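You operate a simulated robot arm through the tools that you are given. There is no shell and no other tool.

Carry out the task below with a simulated robot arm. There is one attempt and no reset: what you move stays moved.

Task
Clear the field gear off the desk: battery pack into the metal box, radio and antenna back to the stand.
Fine: the pack goes in the to charge bay, lid shut; the grey handheld radio stands on the stand's top, the antenna in the antenna pot. Set down upright: orange battery pack, grey handheld radio.

The check looks at the end state, three seconds after you hand in, the way a careful person would. Anything else that was tipped, shoved, dropped, spilled or broken makes it a failure. A push-on lid holds only when it is set on centred and level and pressed home; a screw cap is set on level and turned clockwise until tight.

Robot
A 6-joint arm with a two-finger parallel gripper on a trunk, on a base that moves. Base frame: it is fixed to the floor where the robot stands at the start and does not move with it; the origin is under the middle of the robot, x ahead of it, y to its left, z up; the surface under the hand at the start is at about z = 860. Units: mm, degrees, N and s.
With the tool pointing down near the work surface it reaches from about 100 to 620 mm from the robot's upright axis, wherever it stands. Its first joint turns from -166.0 to 166.0 degrees. Places, roughly: antenna pot (7x7x11 cm) [500, 800, 900]; blue-banded antenna [-2250, 1000, 750]; grey handheld radio [-2500, 1000, 750]; lid of the metal box [500, 0, 1000]; orange battery pack [-2500, 1000, 750]; to charge bay of the metal box [500, 0, 900]; top of the field kit stand [400, 600, 900]. Payload 1.57 kg.
The TCP is the grasp point between the finger pads, 30 mm short of the fingertips. In the tool frame z runs along the fingers and y along their closing line. The gripper opens to 110 mm. The fingers are 24 mm wide and 12 mm thick; the gripper's body (48 by 112 mm) begins 78 mm behind the TCP.
Orientation is that of the tool frame in the base frame, as a unit quaternion [x, y, z, w]. With the fingers straight down and closing along the base's y, the tool's x points along the base's -x, its y along +y and its z along -z.

Tools
- The arm moves only by the tool apply_moves. Its argument "plan" is a list that holds one entry, the list of rows, each a list of 6 numbers: the shift along the tool's x, y, z in mm, then the turn, a rotation vector about the tool's x, y, z in degrees. In form: [[[tx, ty, tz, rx, ry, rz], ...]]. A call has 1 to 20 rows; each row shifts and turns the commanded pose from where the row before left it, along the tool's axes as they then stand. "gripper" is the finger opening in mm, from 0 to 110, set as the call begins (left out, the last holds). A row lasts 0.2 s, in which the tool goes at most 50 mm and 8.6 degrees; a call with a longer step from one row to the next is refused whole, and so is a gripper value outside its range. Where a pose cannot be reached the arm comes as near as it can. A force on the tool above 50 N (or 10 N above the force at the start of the call, whichever is more), or a blocked arm, ends the call early, and 0.2 s more pass. The fingers move at their own pace (about 108 mm/s each) and stop on an object; they squeeze with about 22 N. The grip force told is the motor's: it shows also when the fingers shut on nothing. Time passes only in rows, and 0.2 s behind the last, so rows that do not move let the fingers close. It gives the time, the measured TCP pose, the force on the tool (base axes), the opening and the grip force at its end, in the units of the frame above (readings bear some noise), with the torque about the TCP (base axes, N m) and any sound that the robot's microphone picked up.
- Cameras (640 x 400 px; columns grow to the right, rows downward): "scene" is now at [51.3, 156.4, 1835.7]; the picture's right is [0.18, -0.98, 0.00], its down [-0.80, -0.15, -0.58] and it looks along [0.57, 0.11, -0.82] (base axes); focal length 257 px, centre (320, 200). "wrist" rides on the gripper at [70, 16, -141] in the tool frame; the picture's right is [-0.23, 0.97, 0.00], its down [-0.85, -0.20, -0.48] and it looks along [-0.47, -0.11, 0.88] (tool axes); focal length 222 px, centre (320, 200). There is no depth. A picture from a camera that has moved, and an enlarged one, comes with that camera's place and axes in the base frame and with its lens. The place of the scene camera against the robot may be out by one fixed shift of up to 18 mm in any direction.
- grab_frame(camera): a new picture of that camera. No time passes.
- move_column(by): moves the trunk up (or, below 0, down) by that many mm; the arm and the scene camera ride with it, the base frame stays. It gives what a move gives, with no picture.
- steer(legs): drives the robot by 1 to 6 legs, each [ahead, left, turn to the left] in mm, mm and degrees, along the robot's own axes; the way and the turn of a leg run together, so that a leg with both is an arc; at most 1500 mm and 180 degrees a leg. The arm and the cameras ride along, it lands a little off, and it stops where it bumps. It gives what a move gives.
- turn_head(pan, tilt): turns the head with the scene camera to pan (to the left, within 120 degrees either way) and tilt (down, from -29 to 69), counted from straight ahead of the robot. It gives what a move gives.
- zoom(camera, box): a new picture of the part [left, top, right, bottom] of that camera's present view, enlarged. No time passes.
- finish_job(): hands the job in; it is judged then, once.

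Places have to be worked out from the pictures, the camera data and where the tool is seen. Open the gripper and draw the arm clear of the work before you hand the job in, unless the task says otherwise.

The tools are called after "Emit:" as a command line: name --argument value ..., lists and objects as JSON in quotes. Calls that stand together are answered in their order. apply_moves: Moves the arm, as the interface text tells. Its arguments: {"type":"object","properties":{"plan":{"type":"array","items":{"type":"array","items":{"type":"array","items":{"type":"number"}}}},"gripper":{"type":"number"}},"required":["plan"]} The other tools are called the same way: move_column (by) moves the trunk up or down; steer (legs) drives the base; turn_head (pan, tilt) turns the head that bears the scene camera; grab_frame (camera) takes a picture; zoom (camera, box) takes an enlarged picture of a part of a camera's view; finish_job () hands the job in.

At the start:

```text
t: 0.0
tool_pos: [422.0, 205.1, 1290.3]
ee_rot: [0.0, 1.0, 0.0, 0.0]
force: [0.6, 0.7, 0.0]
wrist_torque: [0.0, 0.01, 0.02]
gripper_width: 109.9
grasp_force: 0.0
trunk travel left (down, up): [-425.0, 165.0]
robot x, y, heading: [-0.8, -0.3, -0.1]
head pan, tilt (commanded): [10.7, 54.7]
```

scene: 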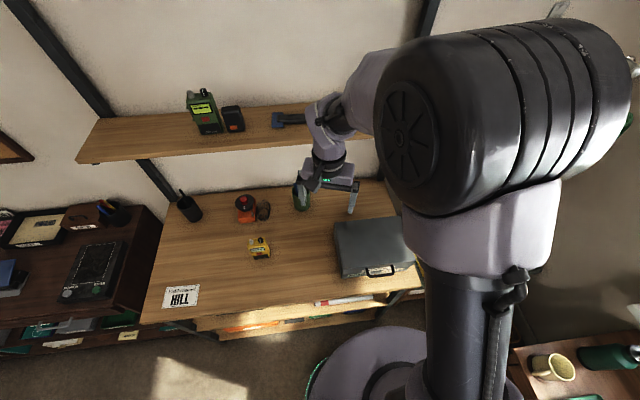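
wrist: 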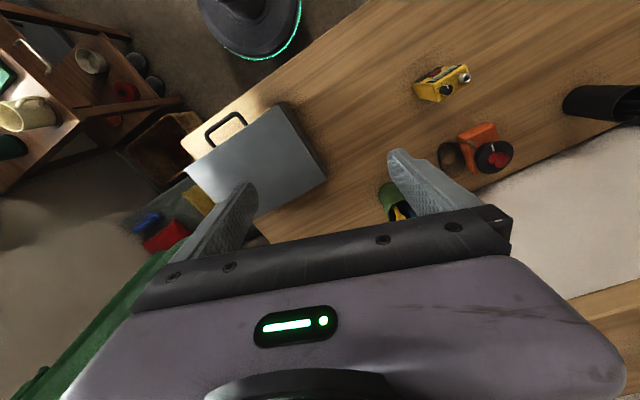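

I start by looking closer at the workbench ahead, to identify the metal box, stand and pot, before driving to the desk behind.

Emit:
zoom --camera "scene" --box '[140, 160, 460, 360]'

Emit:
zoom --camera "scene" --box '[0, 160, 240, 360]'

Emit:
zoom --camera "wrist" --box '[120, 0, 640, 240]'

```text
2.00 times, centred on (300, 260) of scene
camera zoom: at [51.3, 156.4, 1835.7], right [0.18, -0.98, 0.0], down [-0.8, -0.15, -0.58], along [0.57, 0.11, -0.82], focal length 514 px, centre (360, 80)
```

zoom: 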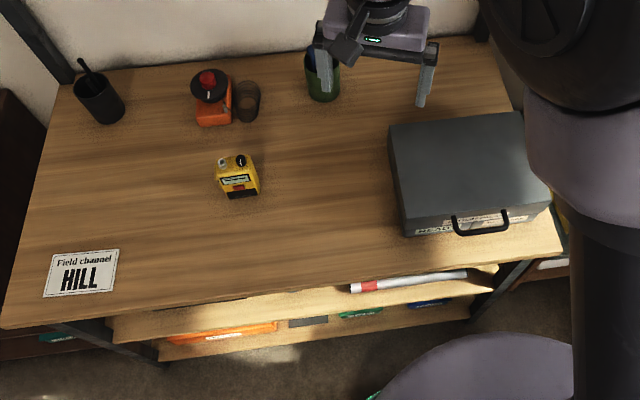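

```text
2.00 times, centred on (120, 260) of scene
camera zoom: at [51.3, 156.4, 1835.7], right [0.18, -0.98, 0.0], down [-0.8, -0.15, -0.58], along [0.57, 0.11, -0.82], focal length 514 px, centre (720, 80)
```

zoom: 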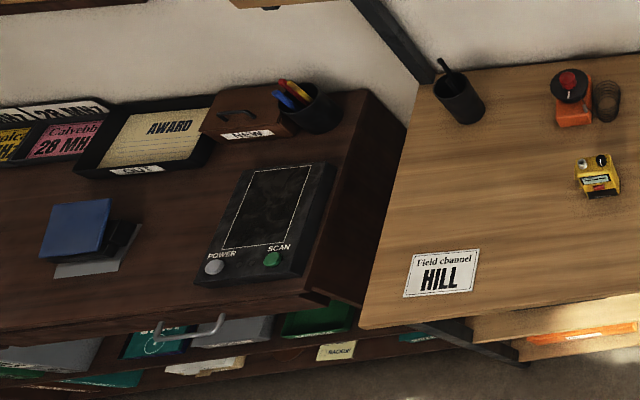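

```text
1.23 times, centred on (380, 120) of wrist
camera zoom: at [353.4, 221.7, 1431.1], right [0.23, 0.97, 0.0], down [0.85, -0.2, 0.48], along [0.47, -0.11, -0.88], focal length 273 px, centre (246, 298)
```

zoom: 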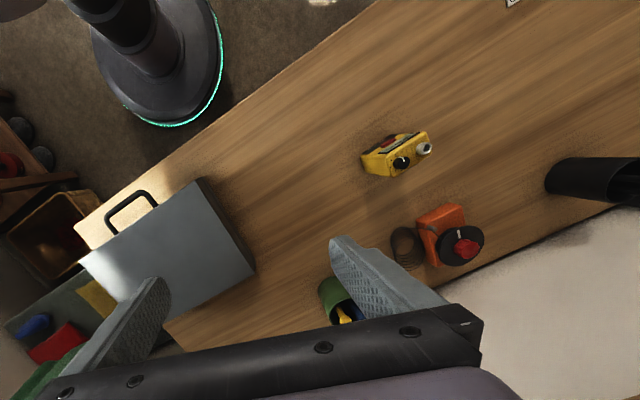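

The black cup at about (558, 832) fits the antenna pot, and the grey case at (500, 0) is the metal box. I look around with the head to find the desk with the gear and the obstacles on the way.

Emit:
turn_head --pan 120 --tilt 20

Emit:
grab_frame --camera "scene"

Emit:
turn_head --pan 70 --tilt 25

Emit:
grab_frame --camera "scene"

Emit:
turn_head --pan -120 --tilt 20

Emit:
grab_frame --camera "scene"

Emit:
turn_head --pan 15 --tilt 15

Emit:
grab_frame --camera "scene"

```text
t: 1.9
tool_pos: [422.6, 204.0, 1290.9]
ee_rot: [-0.002, 1.0, 0.0, 0.0]
force: [-0.1, 0.8, 0.4]
wrist_torque: [0.01, 0.0, 0.01]
gripper_width: 110.1
grasp_force: 0.0
trunk travel left (down, up): [-425.0, 165.0]
robot x, y, heading: [-2.4, 4.3, -0.1]
head pan, tilt (commanded): [120.0, 20.0]
```

```text
taken
camera scene: at [-66.4, 223.7, 1887.4], right [0.87, 0.5, 0.0], down [0.17, -0.3, -0.94], along [-0.47, 0.81, -0.34], focal length 257 px, centre (320, 200)
```

scene: 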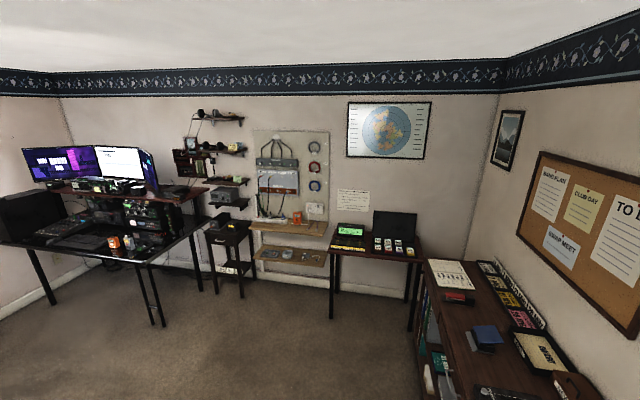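

```text
t: 3.0
tool_pos: [422.2, 205.1, 1291.0]
ee_rot: [0.001, 1.0, 0.0, 0.001]
force: [0.1, 0.6, -0.3]
wrist_torque: [0.01, 0.01, -0.01]
gripper_width: 109.8
grasp_force: 0.0
trunk travel left (down, up): [-425.0, 165.0]
robot x, y, heading: [2.5, -0.1, -0.1]
head pan, tilt (commanded): [70.0, 25.0]
```

```text
taken
camera scene: at [11.6, 229.6, 1879.3], right [0.94, -0.34, 0.0], down [-0.14, -0.4, -0.91], along [0.31, 0.85, -0.42], focal length 257 px, centre (320, 200)
```

scene: 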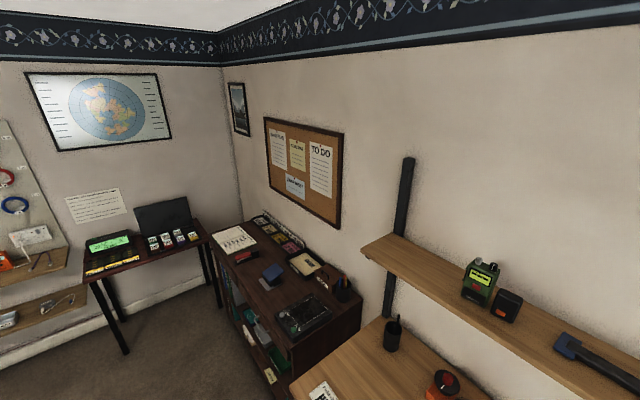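

```text
t: 5.9
tool_pos: [423.0, 205.0, 1290.4]
ee_rot: [0.0, 1.0, 0.001, 0.0]
force: [0.2, 0.0, 0.3]
wrist_torque: [-0.01, 0.0, 0.03]
gripper_width: 110.0
grasp_force: 0.0
trunk travel left (down, up): [-425.0, 165.0]
robot x, y, heading: [-1.8, -3.1, 0.1]
head pan, tilt (commanded): [-120.0, 20.0]
```

```text
taken
camera scene: at [-66.4, 62.3, 1887.4], right [-0.87, 0.5, 0.0], down [0.17, 0.3, -0.94], along [-0.47, -0.81, -0.34], focal length 257 px, centre (320, 200)
```

scene: 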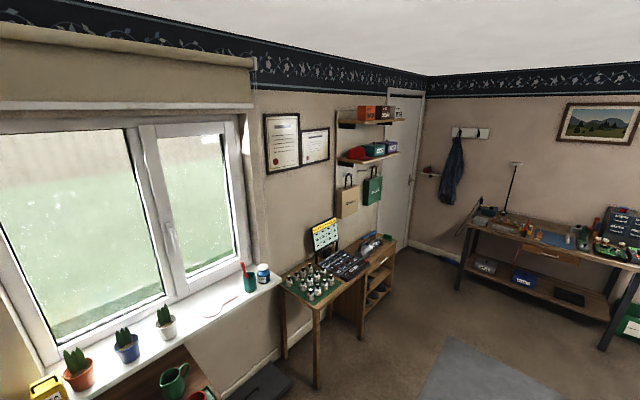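

```text
t: 8.0
tool_pos: [423.0, 204.5, 1290.5]
ee_rot: [0.0, 1.0, 0.001, 0.0]
force: [-0.5, 0.8, -0.3]
wrist_torque: [-0.02, 0.01, -0.02]
gripper_width: 110.0
grasp_force: 0.1
trunk travel left (down, up): [-425.0, 165.0]
robot x, y, heading: [1.8, -0.5, 0.0]
head pan, tilt (commanded): [15.0, 15.0]
```

```text
taken
camera scene: at [70.3, 167.2, 1895.5], right [0.26, -0.97, 0.0], down [-0.25, -0.07, -0.97], along [0.93, 0.25, -0.26], focal length 257 px, centre (320, 200)
```

scene: 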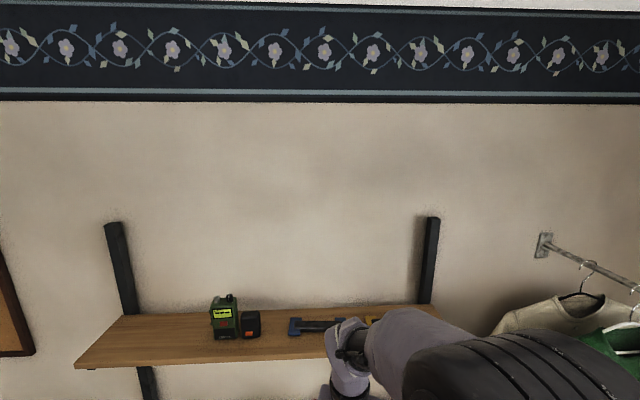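

The black-topped desk with monitors in the far left corner holds orange and grey gear near (-2700, 1050). I back away from the bench, turn toward it and take a closer look.

Emit:
steer --legs '[[-600, 0, 0], [0, 0, 150]]'

Emit:
turn_head --pan 0 --tilt 20

Emit:
grab_frame --camera "scene"

```text
t: 17.6
tool_pos: [-1072.4, 29.3, 1289.8]
ee_rot: [0.967, -0.255, 0.001, 0.001]
force: [0.1, -0.6, 0.2]
wrist_torque: [0.0, 0.01, 0.01]
gripper_width: 110.2
grasp_force: 0.0
trunk travel left (down, up): [-425.0, 165.0]
robot x, y, heading: [-604.5, 0.9, 150.4]
head pan, tilt (commanded): [15.0, 15.0]
```

```text
t: 18.4
tool_pos: [-1070.7, 29.2, 1291.2]
ee_rot: [0.967, -0.255, 0.0, 0.0]
force: [0.2, 0.6, -0.8]
wrist_torque: [-0.01, 0.01, -0.01]
gripper_width: 110.2
grasp_force: 0.1
trunk travel left (down, up): [-425.0, 165.0]
robot x, y, heading: [-606.3, -1.0, 150.4]
head pan, tilt (commanded): [0.0, 20.0]
```

```text
taken
camera scene: at [-736.0, -82.7, 1887.4], right [0.49, 0.87, 0.0], down [0.3, -0.17, -0.94], along [-0.82, 0.46, -0.34], focal length 257 px, centre (320, 200)
```

scene: 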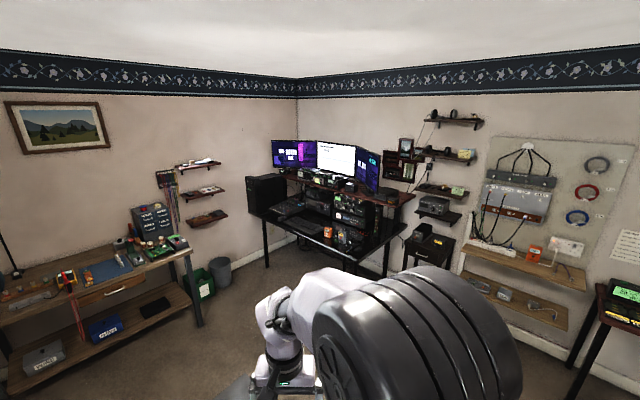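

Emit:
zoom --camera "scene" --box '[230, 160, 430, 285]'

```text
3.20 times, centred on (330, 222) of scene
camera zoom: at [-736.0, -82.7, 1887.4], right [0.49, 0.87, 0.0], down [0.3, -0.17, -0.94], along [-0.82, 0.46, -0.34], focal length 823 px, centre (288, 128)
```

zoom: 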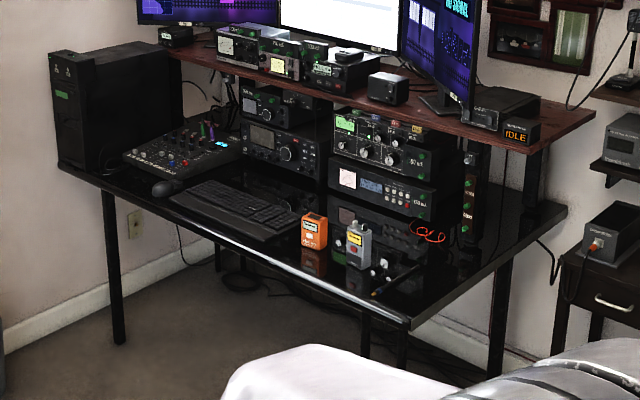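

Desk front edge runs about from (-3590, 556) to (-2116, 1044), tilted roughly 18°, with pack ≈(-2540,1010), radio ≈(-2420,1086), antenna ≈(-2296,1124) near that edge. I drive to a spot facing the desk at heading ~109°, keeping some distance, and look again.

Emit:
steer --legs '[[1400, 262, 0], [311, 58, 0], [0, 0, -41.7]]'

Emit:
turn_head --pan 0 --tilt 50

Emit:
grab_frame --camera "scene"

Emit:
grab_frame --camera "wrist"

```text
t: 29.2
tool_pos: [-2581.2, 901.8, 1290.8]
ee_rot: [0.813, -0.582, 0.0, 0.0]
force: [-0.3, 0.9, -0.6]
wrist_torque: [0.0, 0.02, -0.05]
gripper_width: 109.8
grasp_force: 0.1
trunk travel left (down, up): [-425.0, 165.0]
robot x, y, heading: [-2249.6, 568.1, 108.7]
head pan, tilt (commanded): [0.0, 20.0]
```

```text
t: 30.1
tool_pos: [-2581.3, 900.4, 1290.8]
ee_rot: [0.813, -0.582, 0.0, 0.0]
force: [-0.7, 1.0, 0.4]
wrist_torque: [0.02, -0.01, -0.03]
gripper_width: 109.8
grasp_force: 0.1
trunk travel left (down, up): [-425.0, 165.0]
robot x, y, heading: [-2251.0, 569.6, 108.7]
head pan, tilt (commanded): [0.0, 50.0]
```

```text
taken
camera scene: at [-2402.2, 579.6, 1841.9], right [0.95, 0.32, 0.0], down [0.25, -0.72, -0.64], along [-0.21, 0.61, -0.77], focal length 257 px, centre (320, 200)
```

scene: 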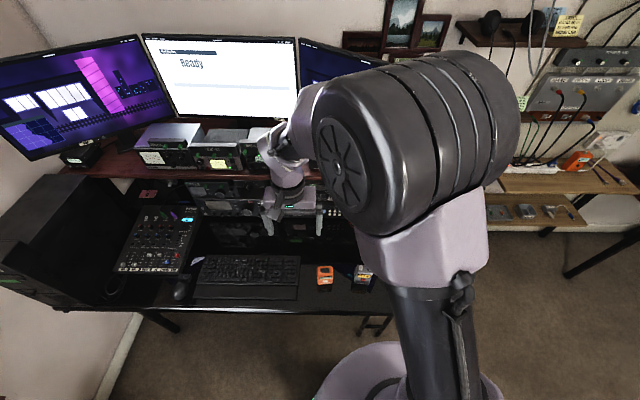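

```text
taken
camera wrist: at [-2574.5, 830.5, 1431.1], right [-0.99, -0.1, 0.0], down [-0.09, 0.87, 0.48], along [-0.05, 0.48, -0.88], focal length 222 px, centre (320, 200)
```

wrist: 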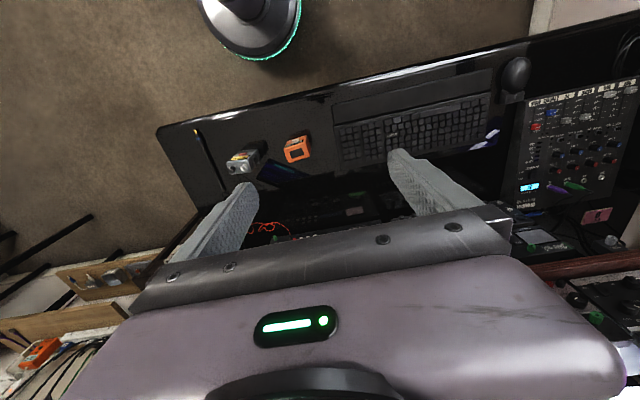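

The wrist view shows radio, pack and the antenna on the desk's right end near the front edge. I zoom both views to localise them.

Emit:
zoom --camera "wrist" --box '[150, 100, 350, 225]'

Emit:
zoom --camera "scene" --box '[270, 230, 430, 330]'

```text
3.20 times, centred on (250, 162) of wrist
camera zoom: at [-2574.5, 830.5, 1431.1], right [-0.99, -0.1, 0.0], down [-0.09, 0.87, 0.48], along [-0.05, 0.48, -0.88], focal length 711 px, centre (544, 320)
```

zoom: 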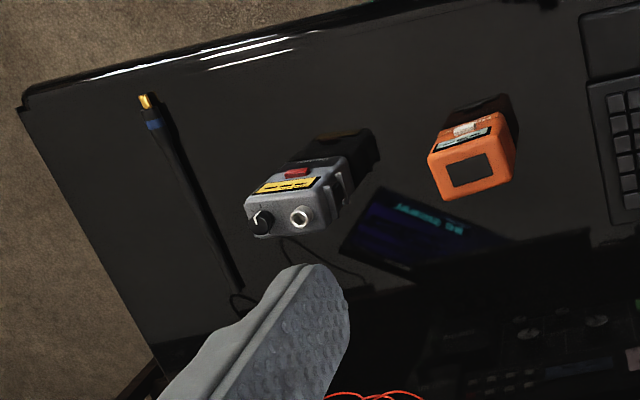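

```text
4.00 times, centred on (350, 280) of scene
camera zoom: at [-2402.2, 579.6, 1841.9], right [0.95, 0.32, 0.0], down [0.25, -0.72, -0.64], along [-0.21, 0.61, -0.77], focal length 1029 px, centre (200, -120)
```

zoom: 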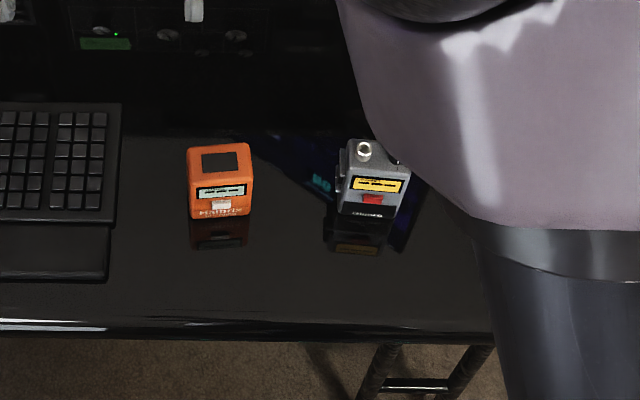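

The radio and pack stand upright close to the front edge, the antenna lies beside them with the blue band toward the edge. I drive 110 mm closer and lower the trunk, then look from nearer with the wrist camera.

Emit:
steer --legs '[[110, 0, 0]]'

Emit:
move_column --by -140

Emit:
grab_frame --camera "wrist"

Emit:
grab_frame --camera "scene"

```text
t: 31.3
tool_pos: [-2618.1, 1004.6, 1290.3]
ee_rot: [0.813, -0.582, -0.001, -0.001]
force: [-0.4, -0.3, -0.2]
wrist_torque: [-0.02, -0.01, -0.02]
gripper_width: 109.7
grasp_force: 0.1
trunk travel left (down, up): [-425.0, 165.0]
robot x, y, heading: [-2289.5, 672.0, 108.9]
head pan, tilt (commanded): [0.0, 50.0]
```

```text
t: 33.0
tool_pos: [-2617.2, 1004.1, 1150.6]
ee_rot: [0.814, -0.581, 0.0, 0.0]
force: [-0.5, -0.1, 0.7]
wrist_torque: [-0.04, 0.0, 0.0]
gripper_width: 110.2
grasp_force: 0.0
trunk travel left (down, up): [-285.0, 305.0]
robot x, y, heading: [-2289.7, 669.8, 108.7]
head pan, tilt (commanded): [0.0, 50.0]
```

```text
taken
camera wrist: at [-2609.8, 933.2, 1291.3], right [-0.99, -0.1, 0.0], down [-0.09, 0.87, 0.48], along [-0.05, 0.48, -0.88], focal length 222 px, centre (320, 200)
```

wrist: 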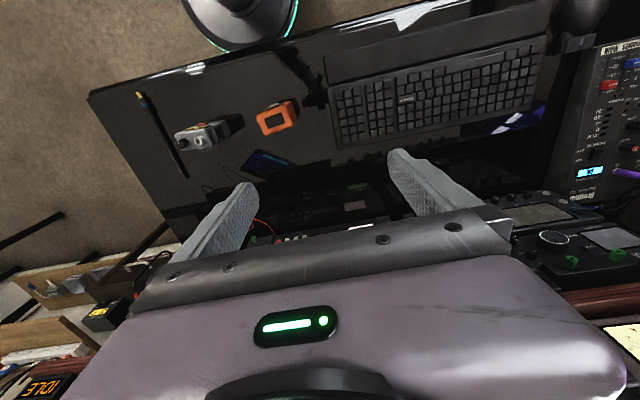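

```text
taken
camera scene: at [-2437.4, 682.4, 1701.9], right [0.95, 0.32, 0.0], down [0.25, -0.72, -0.64], along [-0.21, 0.61, -0.77], focal length 257 px, centre (320, 200)
```

scene: 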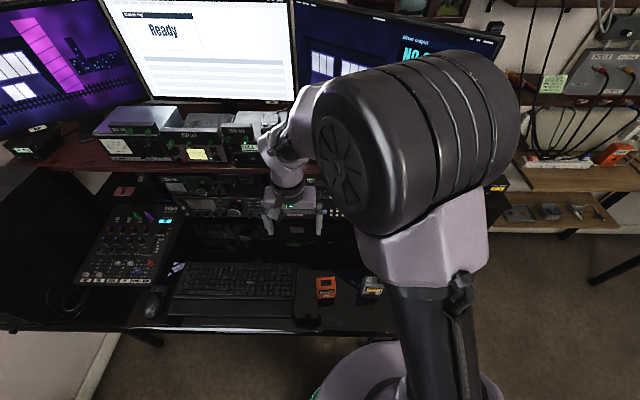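

I zoom the wrist picture on radio, pack and antenna for measuring.

Emit:
zoom --camera "wrist" --box '[100, 70, 324, 210]'

Emit:
zoom --camera "scene" --box '[290, 250, 418, 330]'

```text
2.86 times, centred on (212, 140) of wrist
camera zoom: at [-2609.8, 933.2, 1291.3], right [-0.99, -0.1, 0.0], down [-0.09, 0.87, 0.48], along [-0.05, 0.48, -0.88], focal length 635 px, centre (629, 371)
```

zoom: 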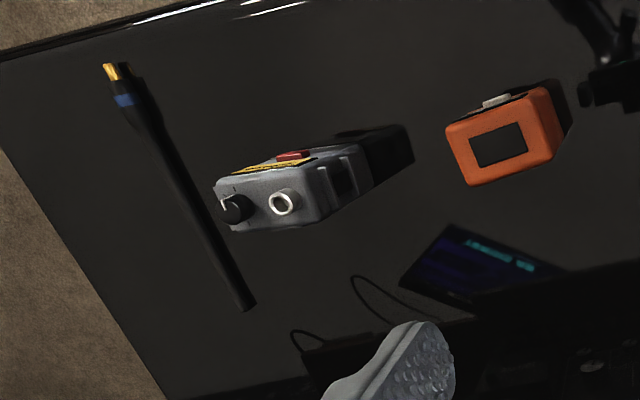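

```text
5.00 times, centred on (354, 290) of scene
camera zoom: at [-2437.4, 682.4, 1701.9], right [0.95, 0.32, 0.0], down [0.25, -0.72, -0.64], along [-0.21, 0.61, -0.77], focal length 1286 px, centre (150, -250)
```

zoom: 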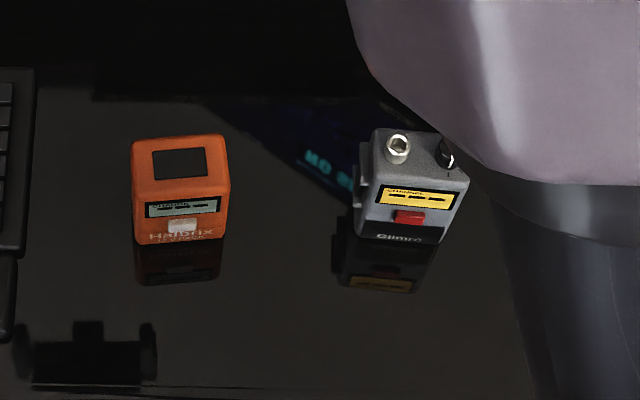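

Triangulating the two wrist views: radio connector top ≈(-2398,1057,881), radio body centre ≈(-2384,1061) about 62×33 mm turned ~12°, antenna from gold tip (-2222,1005) to thin end (-2288,1194) at z≈760, desk ≈752. I move the open gripper over the radio at z≈1000 and check with the wrist camera.

Emit:
apply_moves --plan '[[[3.45, -39.8, 25, 0, 0, 0], [3.45, -39.8, 25, 0, 0, 0], [3.45, -39.8, 25, 0, 0, 0], [3.45, -39.8, 25, 0, 0, 0], [3.45, -39.8, 25, 0, 0, 0], [3.45, -39.8, 25, 0, 0, 0], [0, 0, 0, 0, 0, 7.3], [0, 0, 0, 0, 0, 0]]]' --gripper 110

Emit:
grab_frame --camera "wrist"

Emit:
grab_frame --camera "scene"

```text
t: 34.8
tool_pos: [-2385.2, 1061.2, 1000.5]
ee_rot: [0.774, -0.633, -0.001, 0.001]
force: [0.1, -0.2, -0.4]
wrist_torque: [0.0, 0.0, -0.02]
gripper_width: 109.9
grasp_force: 0.1
trunk travel left (down, up): [-285.0, 305.0]
robot x, y, heading: [-2288.9, 671.9, 108.8]
head pan, tilt (commanded): [0.0, 50.0]
```

```text
taken
camera wrist: at [-2386.1, 990.3, 1140.8], right [-1.0, 0.03, 0.0], down [0.02, 0.88, 0.48], along [0.01, 0.48, -0.88], focal length 222 px, centre (320, 200)
```

wrist: 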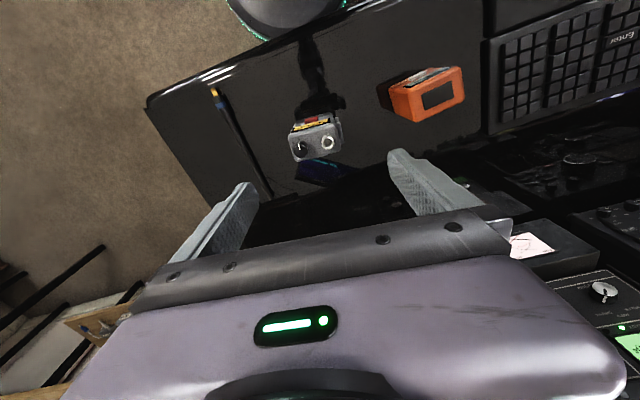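

```text
taken
camera scene: at [-2437.1, 682.7, 1701.8], right [0.95, 0.32, 0.0], down [0.25, -0.72, -0.64], along [-0.21, 0.61, -0.77], focal length 257 px, centre (320, 200)
```

scene: 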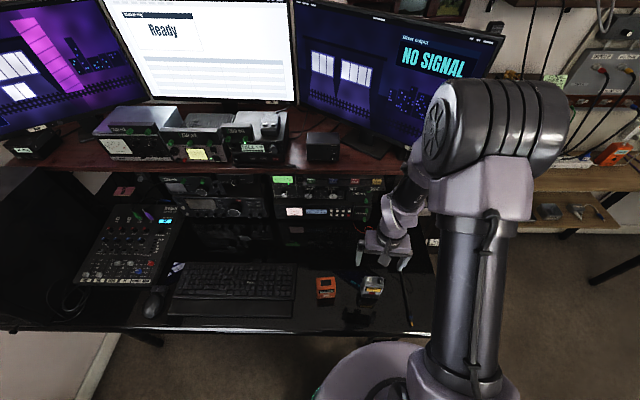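

I zoom the wrist view to verify radio centre and orientation relative to the gripper.

Emit:
zoom --camera "wrist" --box '[240, 80, 400, 180]'

Emit:
zoom --camera "scene" --box '[300, 210, 460, 330]'

```text
4.00 times, centred on (320, 130) of wrist
camera zoom: at [-2386.1, 990.3, 1140.8], right [-1.0, 0.03, 0.0], down [0.02, 0.88, 0.48], along [0.01, 0.48, -0.88], focal length 888 px, centre (320, 480)
```

zoom: 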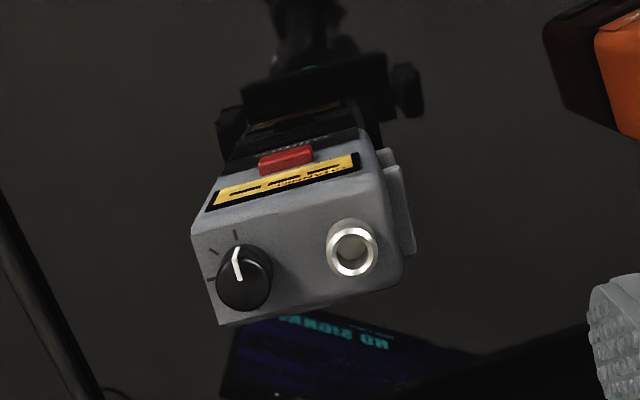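

```text
3.33 times, centred on (380, 270) of scene
camera zoom: at [-2437.1, 682.7, 1701.8], right [0.95, 0.32, 0.0], down [0.25, -0.72, -0.64], along [-0.21, 0.61, -0.77], focal length 857 px, centre (120, -33)
```

zoom: 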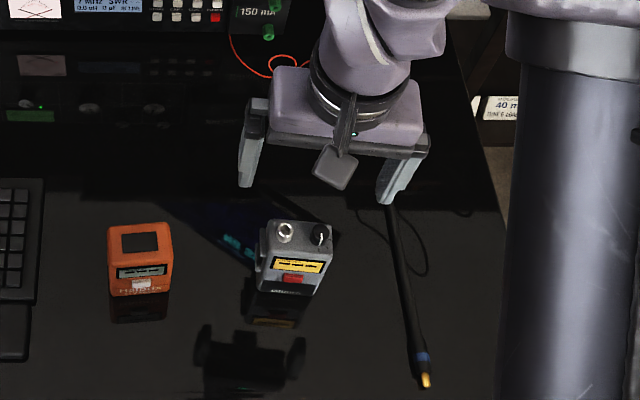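

The wrist view puts the radio centre at about (-2379,1062), i.e. 5 mm toward -y of tool. I correct, descend to z≈820 around the radio and check before closing.

Emit:
apply_moves --plan '[[[0, -5, 0, 0, 0, 0], [0, 0, 40, 0, 0, 0], [0, 0, 40, 0, 0, 0], [0, 0, 40, 0, 0, 0], [0, 0, 35, 0, 0, 0], [0, 0, 25, 0, 0, 0], [0, 0, 0, 0, 0, 0]]]'

Emit:
zoom --camera "scene" --box '[300, 210, 460, 330]'

Emit:
grab_frame --camera "wrist"

```text
t: 36.4
tool_pos: [-2378.9, 1061.9, 821.2]
ee_rot: [0.775, -0.632, 0.0, 0.0]
force: [0.7, 0.3, 0.7]
wrist_torque: [-0.01, 0.02, -0.01]
gripper_width: 109.9
grasp_force: 0.1
trunk travel left (down, up): [-285.0, 305.0]
robot x, y, heading: [-2285.8, 673.1, 109.0]
head pan, tilt (commanded): [0.0, 50.0]
```

```text
3.33 times, centred on (380, 270) of scene
camera zoom: at [-2437.4, 682.3, 1701.8], right [0.95, 0.32, 0.0], down [0.25, -0.72, -0.64], along [-0.21, 0.61, -0.77], focal length 857 px, centre (120, -33)
```

zoom: 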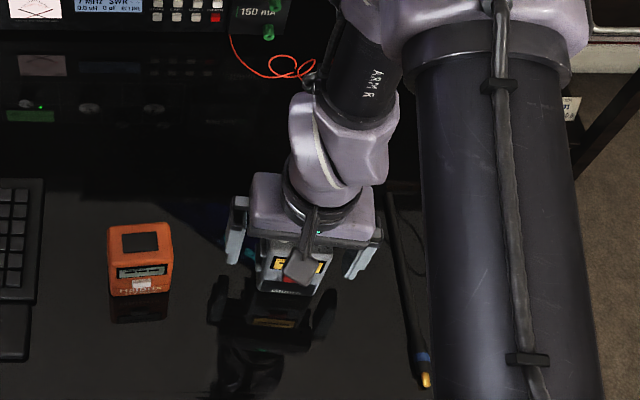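

```text
taken
camera wrist: at [-2381.1, 991.2, 960.9], right [-1.0, 0.03, 0.0], down [0.02, 0.88, 0.48], along [0.01, 0.48, -0.88], focal length 222 px, centre (320, 200)
```

wrist: 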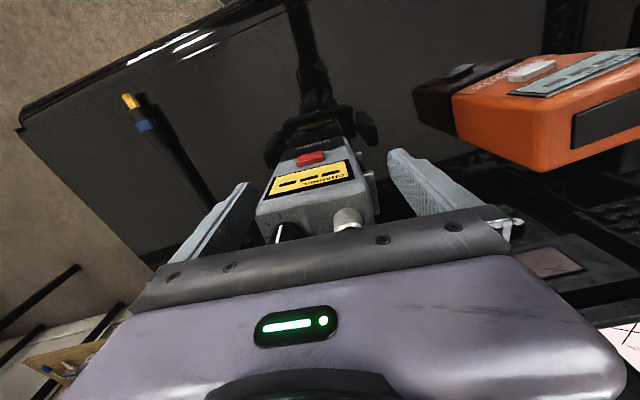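

The radio sits between the fingers, centred, with no contact forces. I close the gripper on it.

Emit:
apply_moves --plan '[[[0, 0, 0, 0, 0, 0], [0, 0, 0, 0, 0, 0], [0, 0, 0, 0, 0, 0], [0, 0, 0, 0, 0, 0]]]' --gripper 30

Emit:
grab_frame --camera "wrist"

```text
t: 37.4
tool_pos: [-2379.4, 1063.0, 821.2]
ee_rot: [0.775, -0.633, 0.0, 0.0]
force: [0.0, 0.2, 0.4]
wrist_torque: [-0.01, 0.09, 0.0]
gripper_width: 69.9
grasp_force: 21.9
trunk travel left (down, up): [-285.0, 305.0]
robot x, y, heading: [-2283.4, 669.5, 108.6]
head pan, tilt (commanded): [0.0, 50.0]
```

```text
taken
camera wrist: at [-2381.1, 991.3, 961.1], right [-1.0, 0.03, 0.0], down [0.02, 0.88, 0.48], along [0.01, 0.48, -0.88], focal length 222 px, centre (320, 200)
```

wrist: 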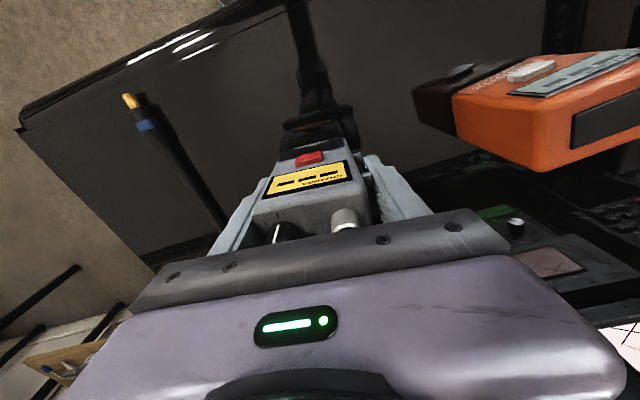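

The gripper holds at 69.9 mm with 22 N. I lift it slowly and check the load and the view.

Emit:
apply_moves --plan '[[[0, 0, -10, 0, 0, 0], [0, 0, -20, 0, 0, 0], [0, 0, -20, 0, 0, 0], [0, 0, -20, 0, 0, 0], [0, 0, 0, 0, 0, 0]]]'

Emit:
zoom --camera "scene" --box '[300, 210, 460, 330]'

Emit:
grab_frame --camera "wrist"

```text
t: 38.6
tool_pos: [-2380.5, 1063.4, 890.9]
ee_rot: [0.775, -0.633, 0.0, 0.0]
force: [0.3, -0.4, -3.5]
wrist_torque: [-0.03, 0.03, 0.0]
gripper_width: 70.0
grasp_force: 21.8
trunk travel left (down, up): [-285.0, 305.0]
robot x, y, heading: [-2286.8, 675.1, 109.0]
head pan, tilt (commanded): [0.0, 50.0]
```

```text
3.33 times, centred on (380, 270) of scene
camera zoom: at [-2437.5, 682.8, 1701.8], right [0.95, 0.32, 0.0], down [0.25, -0.72, -0.64], along [-0.21, 0.61, -0.77], focal length 857 px, centre (120, -33)
```

zoom: 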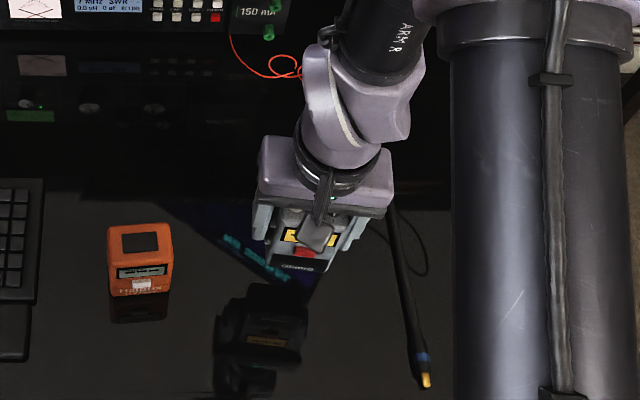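

```text
taken
camera wrist: at [-2381.6, 991.4, 1031.3], right [-1.0, 0.03, 0.0], down [0.02, 0.88, 0.48], along [0.01, 0.48, -0.88], focal length 222 px, centre (320, 200)
```

wrist: 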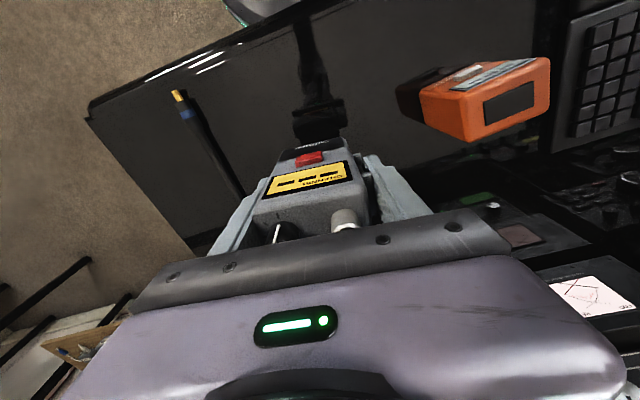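

The radio hangs upright, about 0.36 kg. I raise the trunk, back away from the desk, turn toward the bench (its edge is also tilted, heading ≈18°), and drive to a stand-off in front of its left part.

Emit:
move_column --by 240

Emit:
steer --legs '[[-300, 0, 0], [0, 0, -91], [1000, -275, 0], [910, -251, 0]]'

Emit:
turn_head --pan 0 --tilt 50

Emit:
grab_frame --camera "scene"

Emit:
grab_frame --camera "wrist"

```text
t: 41.1
tool_pos: [-2380.0, 1063.7, 1132.1]
ee_rot: [0.775, -0.633, 0.0, 0.0]
force: [-0.9, -0.3, -2.8]
wrist_torque: [-0.01, 0.02, 0.0]
gripper_width: 69.8
grasp_force: 21.9
trunk travel left (down, up): [-525.0, 65.0]
robot x, y, heading: [-2290.2, 666.7, 109.2]
head pan, tilt (commanded): [0.0, 50.0]
```

```text
t: 56.4
tool_pos: [169.9, 600.6, 1130.5]
ee_rot: [-0.1, 0.995, 0.001, 0.0]
force: [-1.0, -0.2, -2.8]
wrist_torque: [0.0, -0.02, 0.01]
gripper_width: 69.9
grasp_force: 21.8
trunk travel left (down, up): [-525.0, 65.0]
robot x, y, heading: [-218.9, 509.3, 18.6]
head pan, tilt (commanded): [0.0, 50.0]
```

```text
t: 57.0
tool_pos: [170.8, 600.6, 1129.0]
ee_rot: [-0.1, 0.995, 0.0, 0.0]
force: [0.5, 0.4, -2.4]
wrist_torque: [0.01, 0.01, 0.02]
gripper_width: 69.9
grasp_force: 22.3
trunk travel left (down, up): [-525.0, 65.0]
robot x, y, heading: [-222.6, 508.0, 18.6]
head pan, tilt (commanded): [0.0, 50.0]
```

```text
taken
camera scene: at [-211.4, 662.4, 1941.8], right [0.32, -0.95, 0.0], down [-0.73, -0.25, -0.64], along [0.61, 0.21, -0.77], focal length 257 px, centre (320, 200)
```

scene: 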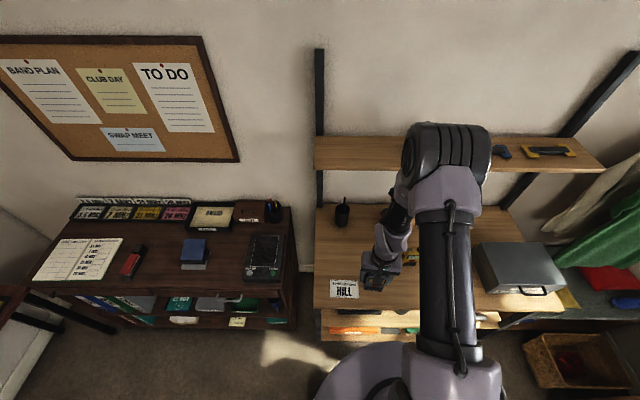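

```text
taken
camera wrist: at [100.0, 603.9, 1271.1], right [0.03, 1.0, 0.0], down [0.88, -0.03, 0.48], along [0.48, -0.01, -0.88], focal length 222 px, centre (320, 200)
```

wrist: 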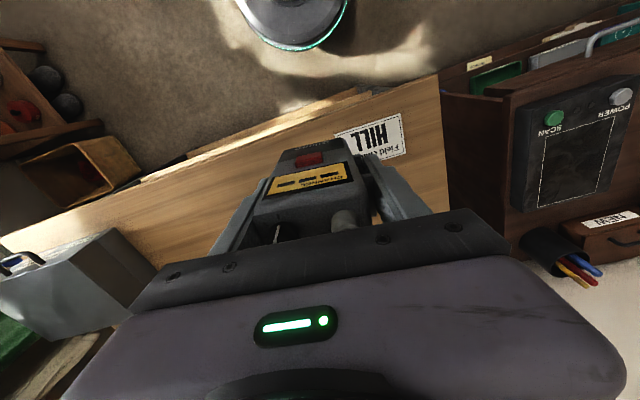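

The radio is still held well. I zoom to the notice board and the bench for details that matter (notes, shelf height, stand).

Emit:
zoom --camera "scene" --box '[0, 40, 240, 170]'

Emit:
zoom --camera "scene" --box '[300, 180, 600, 360]'

```text
2.67 times, centred on (120, 105) of scene
camera zoom: at [-211.4, 662.4, 1941.8], right [0.32, -0.95, 0.0], down [-0.73, -0.25, -0.64], along [0.61, 0.21, -0.77], focal length 686 px, centre (853, 453)
```

zoom: 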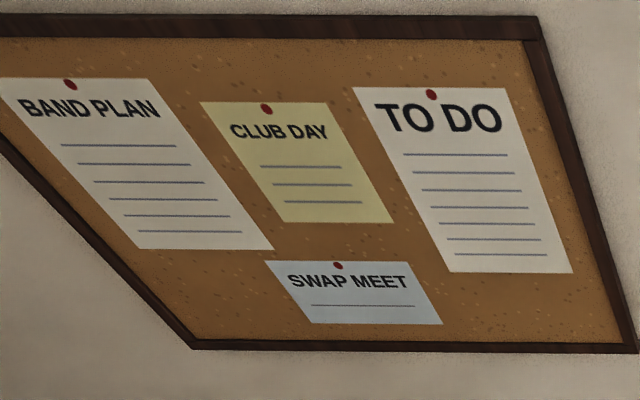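

```text
2.13 times, centred on (450, 270) of scene
camera zoom: at [-211.4, 662.4, 1941.8], right [0.32, -0.95, 0.0], down [-0.73, -0.25, -0.64], along [0.61, 0.21, -0.77], focal length 549 px, centre (43, 51)
```

zoom: 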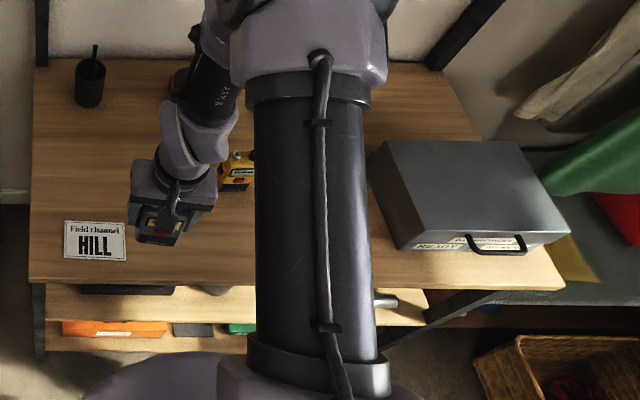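

The bench edge runs (100,793)→(410,-160), top at z≈860; a free spot for the radio is about (374,634), between the HILL card and the yellow unit. I drive 90 mm closer, shift right a bit, and lower the trunk by 100.

Emit:
steer --legs '[[90, -33, 0]]'

Emit:
move_column --by -90

Emit:
grab_frame --camera "wrist"

Emit:
grab_frame --camera "scene"

```text
t: 58.1
tool_pos: [266.6, 598.4, 1129.9]
ee_rot: [-0.1, 0.995, 0.001, 0.0]
force: [0.5, -0.4, -2.7]
wrist_torque: [0.03, 0.02, 0.02]
gripper_width: 69.9
grasp_force: 22.1
trunk travel left (down, up): [-525.0, 65.0]
robot x, y, heading: [-126.5, 505.8, 18.9]
head pan, tilt (commanded): [0.0, 50.0]
```

```text
t: 59.4
tool_pos: [264.5, 600.2, 1041.9]
ee_rot: [-0.1, 0.995, 0.0, 0.0]
force: [0.5, -0.1, -3.2]
wrist_torque: [0.03, 0.02, -0.01]
gripper_width: 70.2
grasp_force: 22.1
trunk travel left (down, up): [-435.0, 155.0]
robot x, y, heading: [-127.2, 504.8, 18.9]
head pan, tilt (commanded): [0.0, 50.0]
```

```text
taken
camera wrist: at [194.9, 601.5, 1181.4], right [0.03, 1.0, 0.0], down [0.88, -0.03, 0.48], along [0.48, -0.01, -0.88], focal length 222 px, centre (320, 200)
```

wrist: 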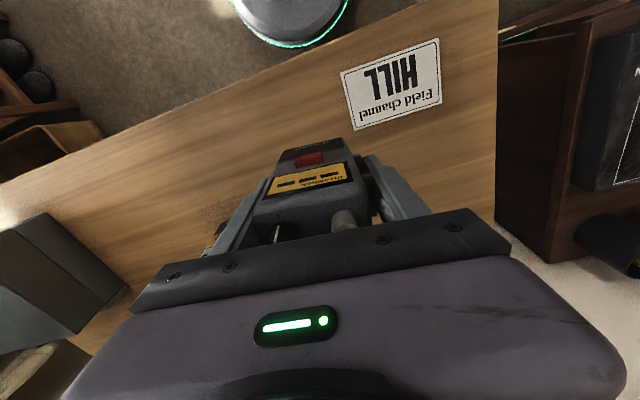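

```text
taken
camera scene: at [-116.8, 660.1, 1851.9], right [0.32, -0.95, 0.0], down [-0.72, -0.25, -0.64], along [0.61, 0.21, -0.77], focal length 257 px, centre (320, 200)
```

scene: 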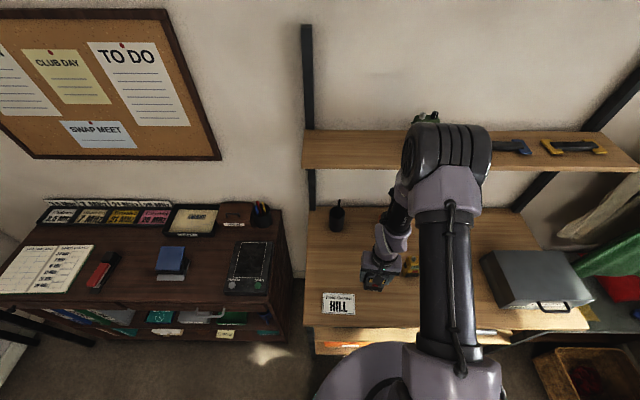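

Spot is clear. I move the tool to (374,634) and descend to z≈945 (radio bottom just above the top).

Emit:
apply_moves --plan '[[[-28.5, 2.8, 0, 0, 0, 0], [-28.5, 2.8, 0, 0, 0, 0], [-28.5, 2.8, 0, 0, 0, 0], [-28.5, 2.9, 0, 0, 0, 0], [0, 0, 25, 0, 0, 0], [0, 0, 25, 0, 0, 0], [0, 0, 25, 0, 0, 0], [0, 0, 20, 0, 0, 0], [0, 0, 0, 0, 0, 0]]]'

Emit:
grab_frame --camera "scene"

Emit:
zoom --camera "scene" --box '[310, 190, 470, 310]'

```text
t: 61.4
tool_pos: [374.7, 633.6, 946.8]
ee_rot: [-0.1, 0.995, 0.0, -0.001]
force: [0.3, 0.4, -3.3]
wrist_torque: [0.01, 0.0, 0.02]
gripper_width: 70.0
grasp_force: 22.0
trunk travel left (down, up): [-435.0, 155.0]
robot x, y, heading: [-124.4, 504.9, 19.2]
head pan, tilt (commanded): [0.0, 50.0]
```

```text
taken
camera scene: at [-116.6, 660.1, 1851.8], right [0.32, -0.95, 0.0], down [-0.73, -0.25, -0.64], along [0.61, 0.21, -0.77], focal length 257 px, centre (320, 200)
```

scene: 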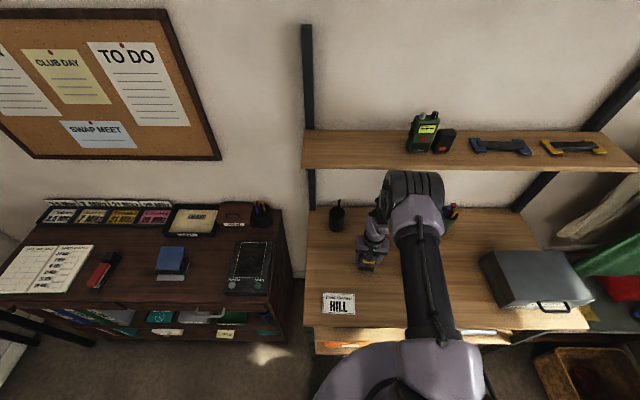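

```text
3.33 times, centred on (390, 250) of scene
camera zoom: at [-116.6, 660.1, 1851.8], right [0.32, -0.95, 0.0], down [-0.73, -0.25, -0.64], along [0.61, 0.21, -0.77], focal length 857 px, centre (87, 33)
```

zoom: 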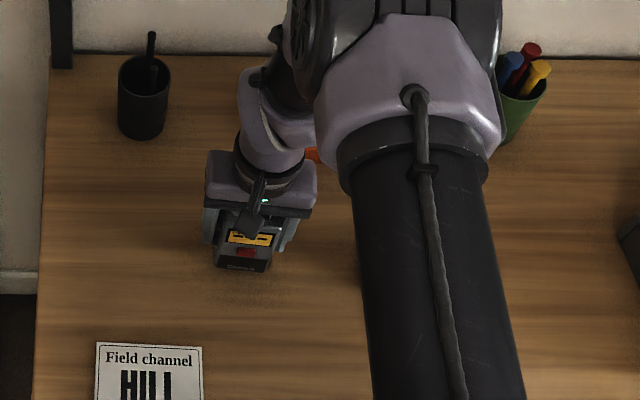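

Radio is upright a few cm above the board. I lower in small steps watching the vertical force for contact.

Emit:
apply_moves --plan '[[[0, 0, 5, 0, 0, 0], [0, 0, 5, 0, 0, 0], [0, 0, 0, 0, 0, 0]]]'

Emit:
apply_moves --plan '[[[0, 0, 2, 0, 0, 0], [0, 0, 2, 0, 0, 0], [0, 0, 0, 0, 0, 0]]]'

```text
t: 62.2
tool_pos: [374.8, 633.5, 935.2]
ee_rot: [-0.1, 0.995, 0.001, 0.0]
force: [-0.9, 0.7, -2.5]
wrist_torque: [0.04, -0.02, 0.0]
gripper_width: 70.0
grasp_force: 22.0
trunk travel left (down, up): [-435.0, 155.0]
robot x, y, heading: [-123.9, 508.2, 18.8]
head pan, tilt (commanded): [0.0, 50.0]
```

```text
t: 63.0
tool_pos: [375.2, 632.4, 931.9]
ee_rot: [-0.1, 0.995, 0.001, 0.0]
force: [-0.9, -0.2, -2.7]
wrist_torque: [0.04, -0.02, -0.04]
gripper_width: 69.6
grasp_force: 21.6
trunk travel left (down, up): [-435.0, 155.0]
robot x, y, heading: [-125.5, 504.8, 18.8]
head pan, tilt (commanded): [0.0, 50.0]
```

No contact yet at z=932; I continue down in 2 mm steps.

Emit:
apply_moves --plan '[[[0, 0, 2, 0, 0, 0], [0, 0, 0, 0, 0, 0]]]'

Emit:
apply_moves --plan '[[[0, 0, 2, 0, 0, 0], [0, 0, 0, 0, 0, 0]]]'

Emit:
zoom --camera "scene" --box '[310, 190, 470, 310]'

```text
t: 63.6
tool_pos: [374.5, 632.8, 930.7]
ee_rot: [-0.1, 0.995, 0.0, 0.0]
force: [1.0, 1.1, 14.7]
wrist_torque: [-0.03, 0.29, 0.0]
gripper_width: 69.6
grasp_force: 21.9
trunk travel left (down, up): [-435.0, 155.0]
robot x, y, heading: [-125.7, 505.1, 19.0]
head pan, tilt (commanded): [0.0, 50.0]
```

```text
t: 64.2
tool_pos: [375.2, 632.2, 928.3]
ee_rot: [-0.1, 0.995, 0.0, 0.0]
force: [1.8, -0.9, 16.5]
wrist_torque: [-0.03, -0.07, -0.01]
gripper_width: 69.9
grasp_force: 21.7
trunk travel left (down, up): [-435.0, 155.0]
robot x, y, heading: [-125.7, 508.8, 19.0]
head pan, tilt (commanded): [0.0, 50.0]
```

```text
3.33 times, centred on (390, 250) of scene
camera zoom: at [-117.9, 659.5, 1851.9], right [0.32, -0.95, 0.0], down [-0.72, -0.25, -0.64], along [0.61, 0.21, -0.77], focal length 857 px, centre (87, 33)
```

zoom: 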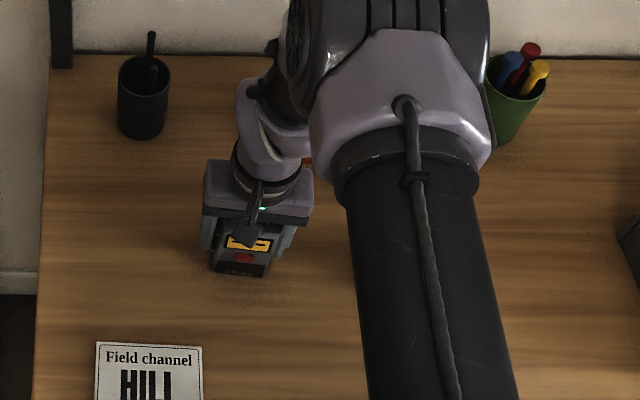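

Contact is felt (≈19 N down), the radio stands on the board at TCP z≈930. I open the gripper and then rise straight up.

Emit:
apply_moves --plan '[[[0, 0, -1, 0, 0, 0], [0, 0, 0, 0, 0, 0]]]'

Emit:
apply_moves --plan '[[[0, 0, 0, 0, 0, 0], [0, 0, 0, 0, 0, 0], [0, 0, 0, 0, 0, 0], [0, 0, 0, 0, 0, 0]]]' --gripper 110

Emit:
grab_frame --camera "wrist"

```text
t: 64.8
tool_pos: [374.1, 633.1, 927.9]
ee_rot: [-0.1, 0.995, 0.0, 0.0]
force: [2.8, -1.8, 4.9]
wrist_torque: [0.04, -0.33, -0.03]
gripper_width: 69.6
grasp_force: 21.9
trunk travel left (down, up): [-435.0, 155.0]
robot x, y, heading: [-124.3, 503.5, 18.7]
head pan, tilt (commanded): [0.0, 50.0]
```

```text
t: 65.8
tool_pos: [375.3, 634.2, 928.7]
ee_rot: [-0.1, 0.995, 0.0, 0.001]
force: [-0.6, -0.2, -0.4]
wrist_torque: [0.02, 0.0, -0.02]
gripper_width: 109.8
grasp_force: 0.0
trunk travel left (down, up): [-435.0, 155.0]
robot x, y, heading: [-129.8, 504.9, 18.7]
head pan, tilt (commanded): [0.0, 50.0]
```

```text
taken
camera wrist: at [304.2, 635.7, 1069.1], right [0.03, 1.0, 0.0], down [0.88, -0.03, 0.48], along [0.48, -0.01, -0.88], focal length 222 px, centre (320, 200)
```

wrist: 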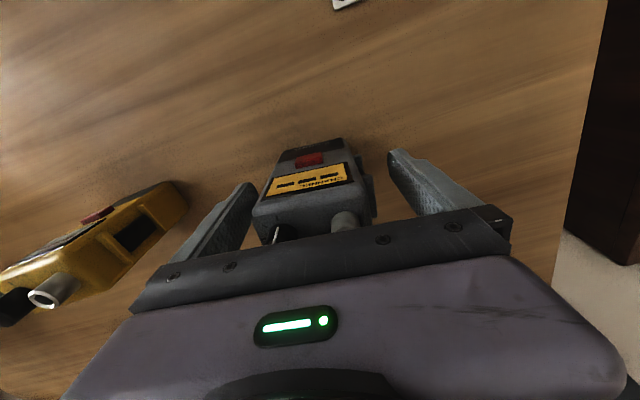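

The radio is released and standing. I rise straight up and take a picture to confirm.

Emit:
apply_moves --plan '[[[0, 0, -20, 0, 0, 0], [0, 0, -30, 0, 0, 0], [0, 0, -40, 0, 0, 0], [0, 0, -40, 0, 0, 0], [0, 0, -40, 0, 0, 0], [0, 0, 0, 0, 0, 0]]]'

Emit:
grab_frame --camera "wrist"

Emit:
zoom --camera "scene" --box '[310, 190, 470, 310]'

```text
t: 67.2
tool_pos: [377.7, 633.8, 1098.4]
ee_rot: [-0.1, 0.995, 0.0, -0.001]
force: [0.5, -0.4, -0.5]
wrist_torque: [0.0, 0.03, 0.02]
gripper_width: 109.9
grasp_force: 0.0
trunk travel left (down, up): [-435.0, 155.0]
robot x, y, heading: [-126.0, 500.6, 18.9]
head pan, tilt (commanded): [0.0, 50.0]
```

```text
taken
camera wrist: at [305.0, 636.2, 1238.7], right [0.03, 1.0, 0.0], down [0.88, -0.03, 0.48], along [0.48, -0.01, -0.88], focal length 222 px, centre (320, 200)
```

wrist: 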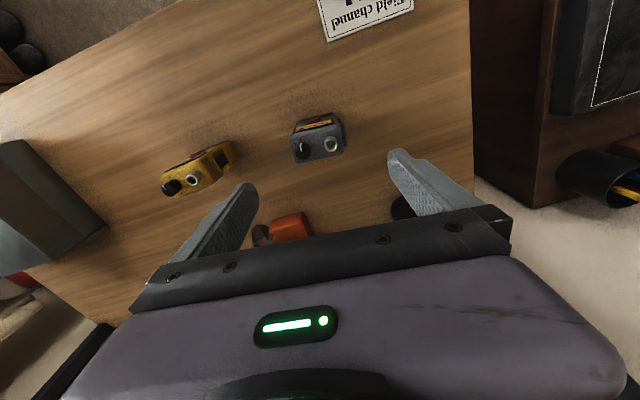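

```text
3.33 times, centred on (390, 250) of scene
camera zoom: at [-115.9, 660.3, 1851.7], right [0.32, -0.95, 0.0], down [-0.73, -0.25, -0.64], along [0.61, 0.21, -0.77], focal length 857 px, centre (87, 33)
```

zoom: 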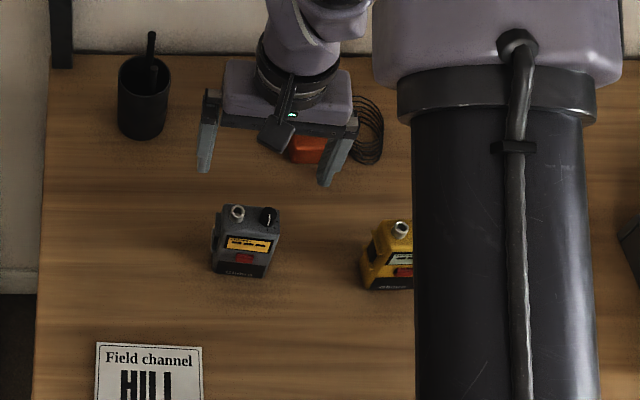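

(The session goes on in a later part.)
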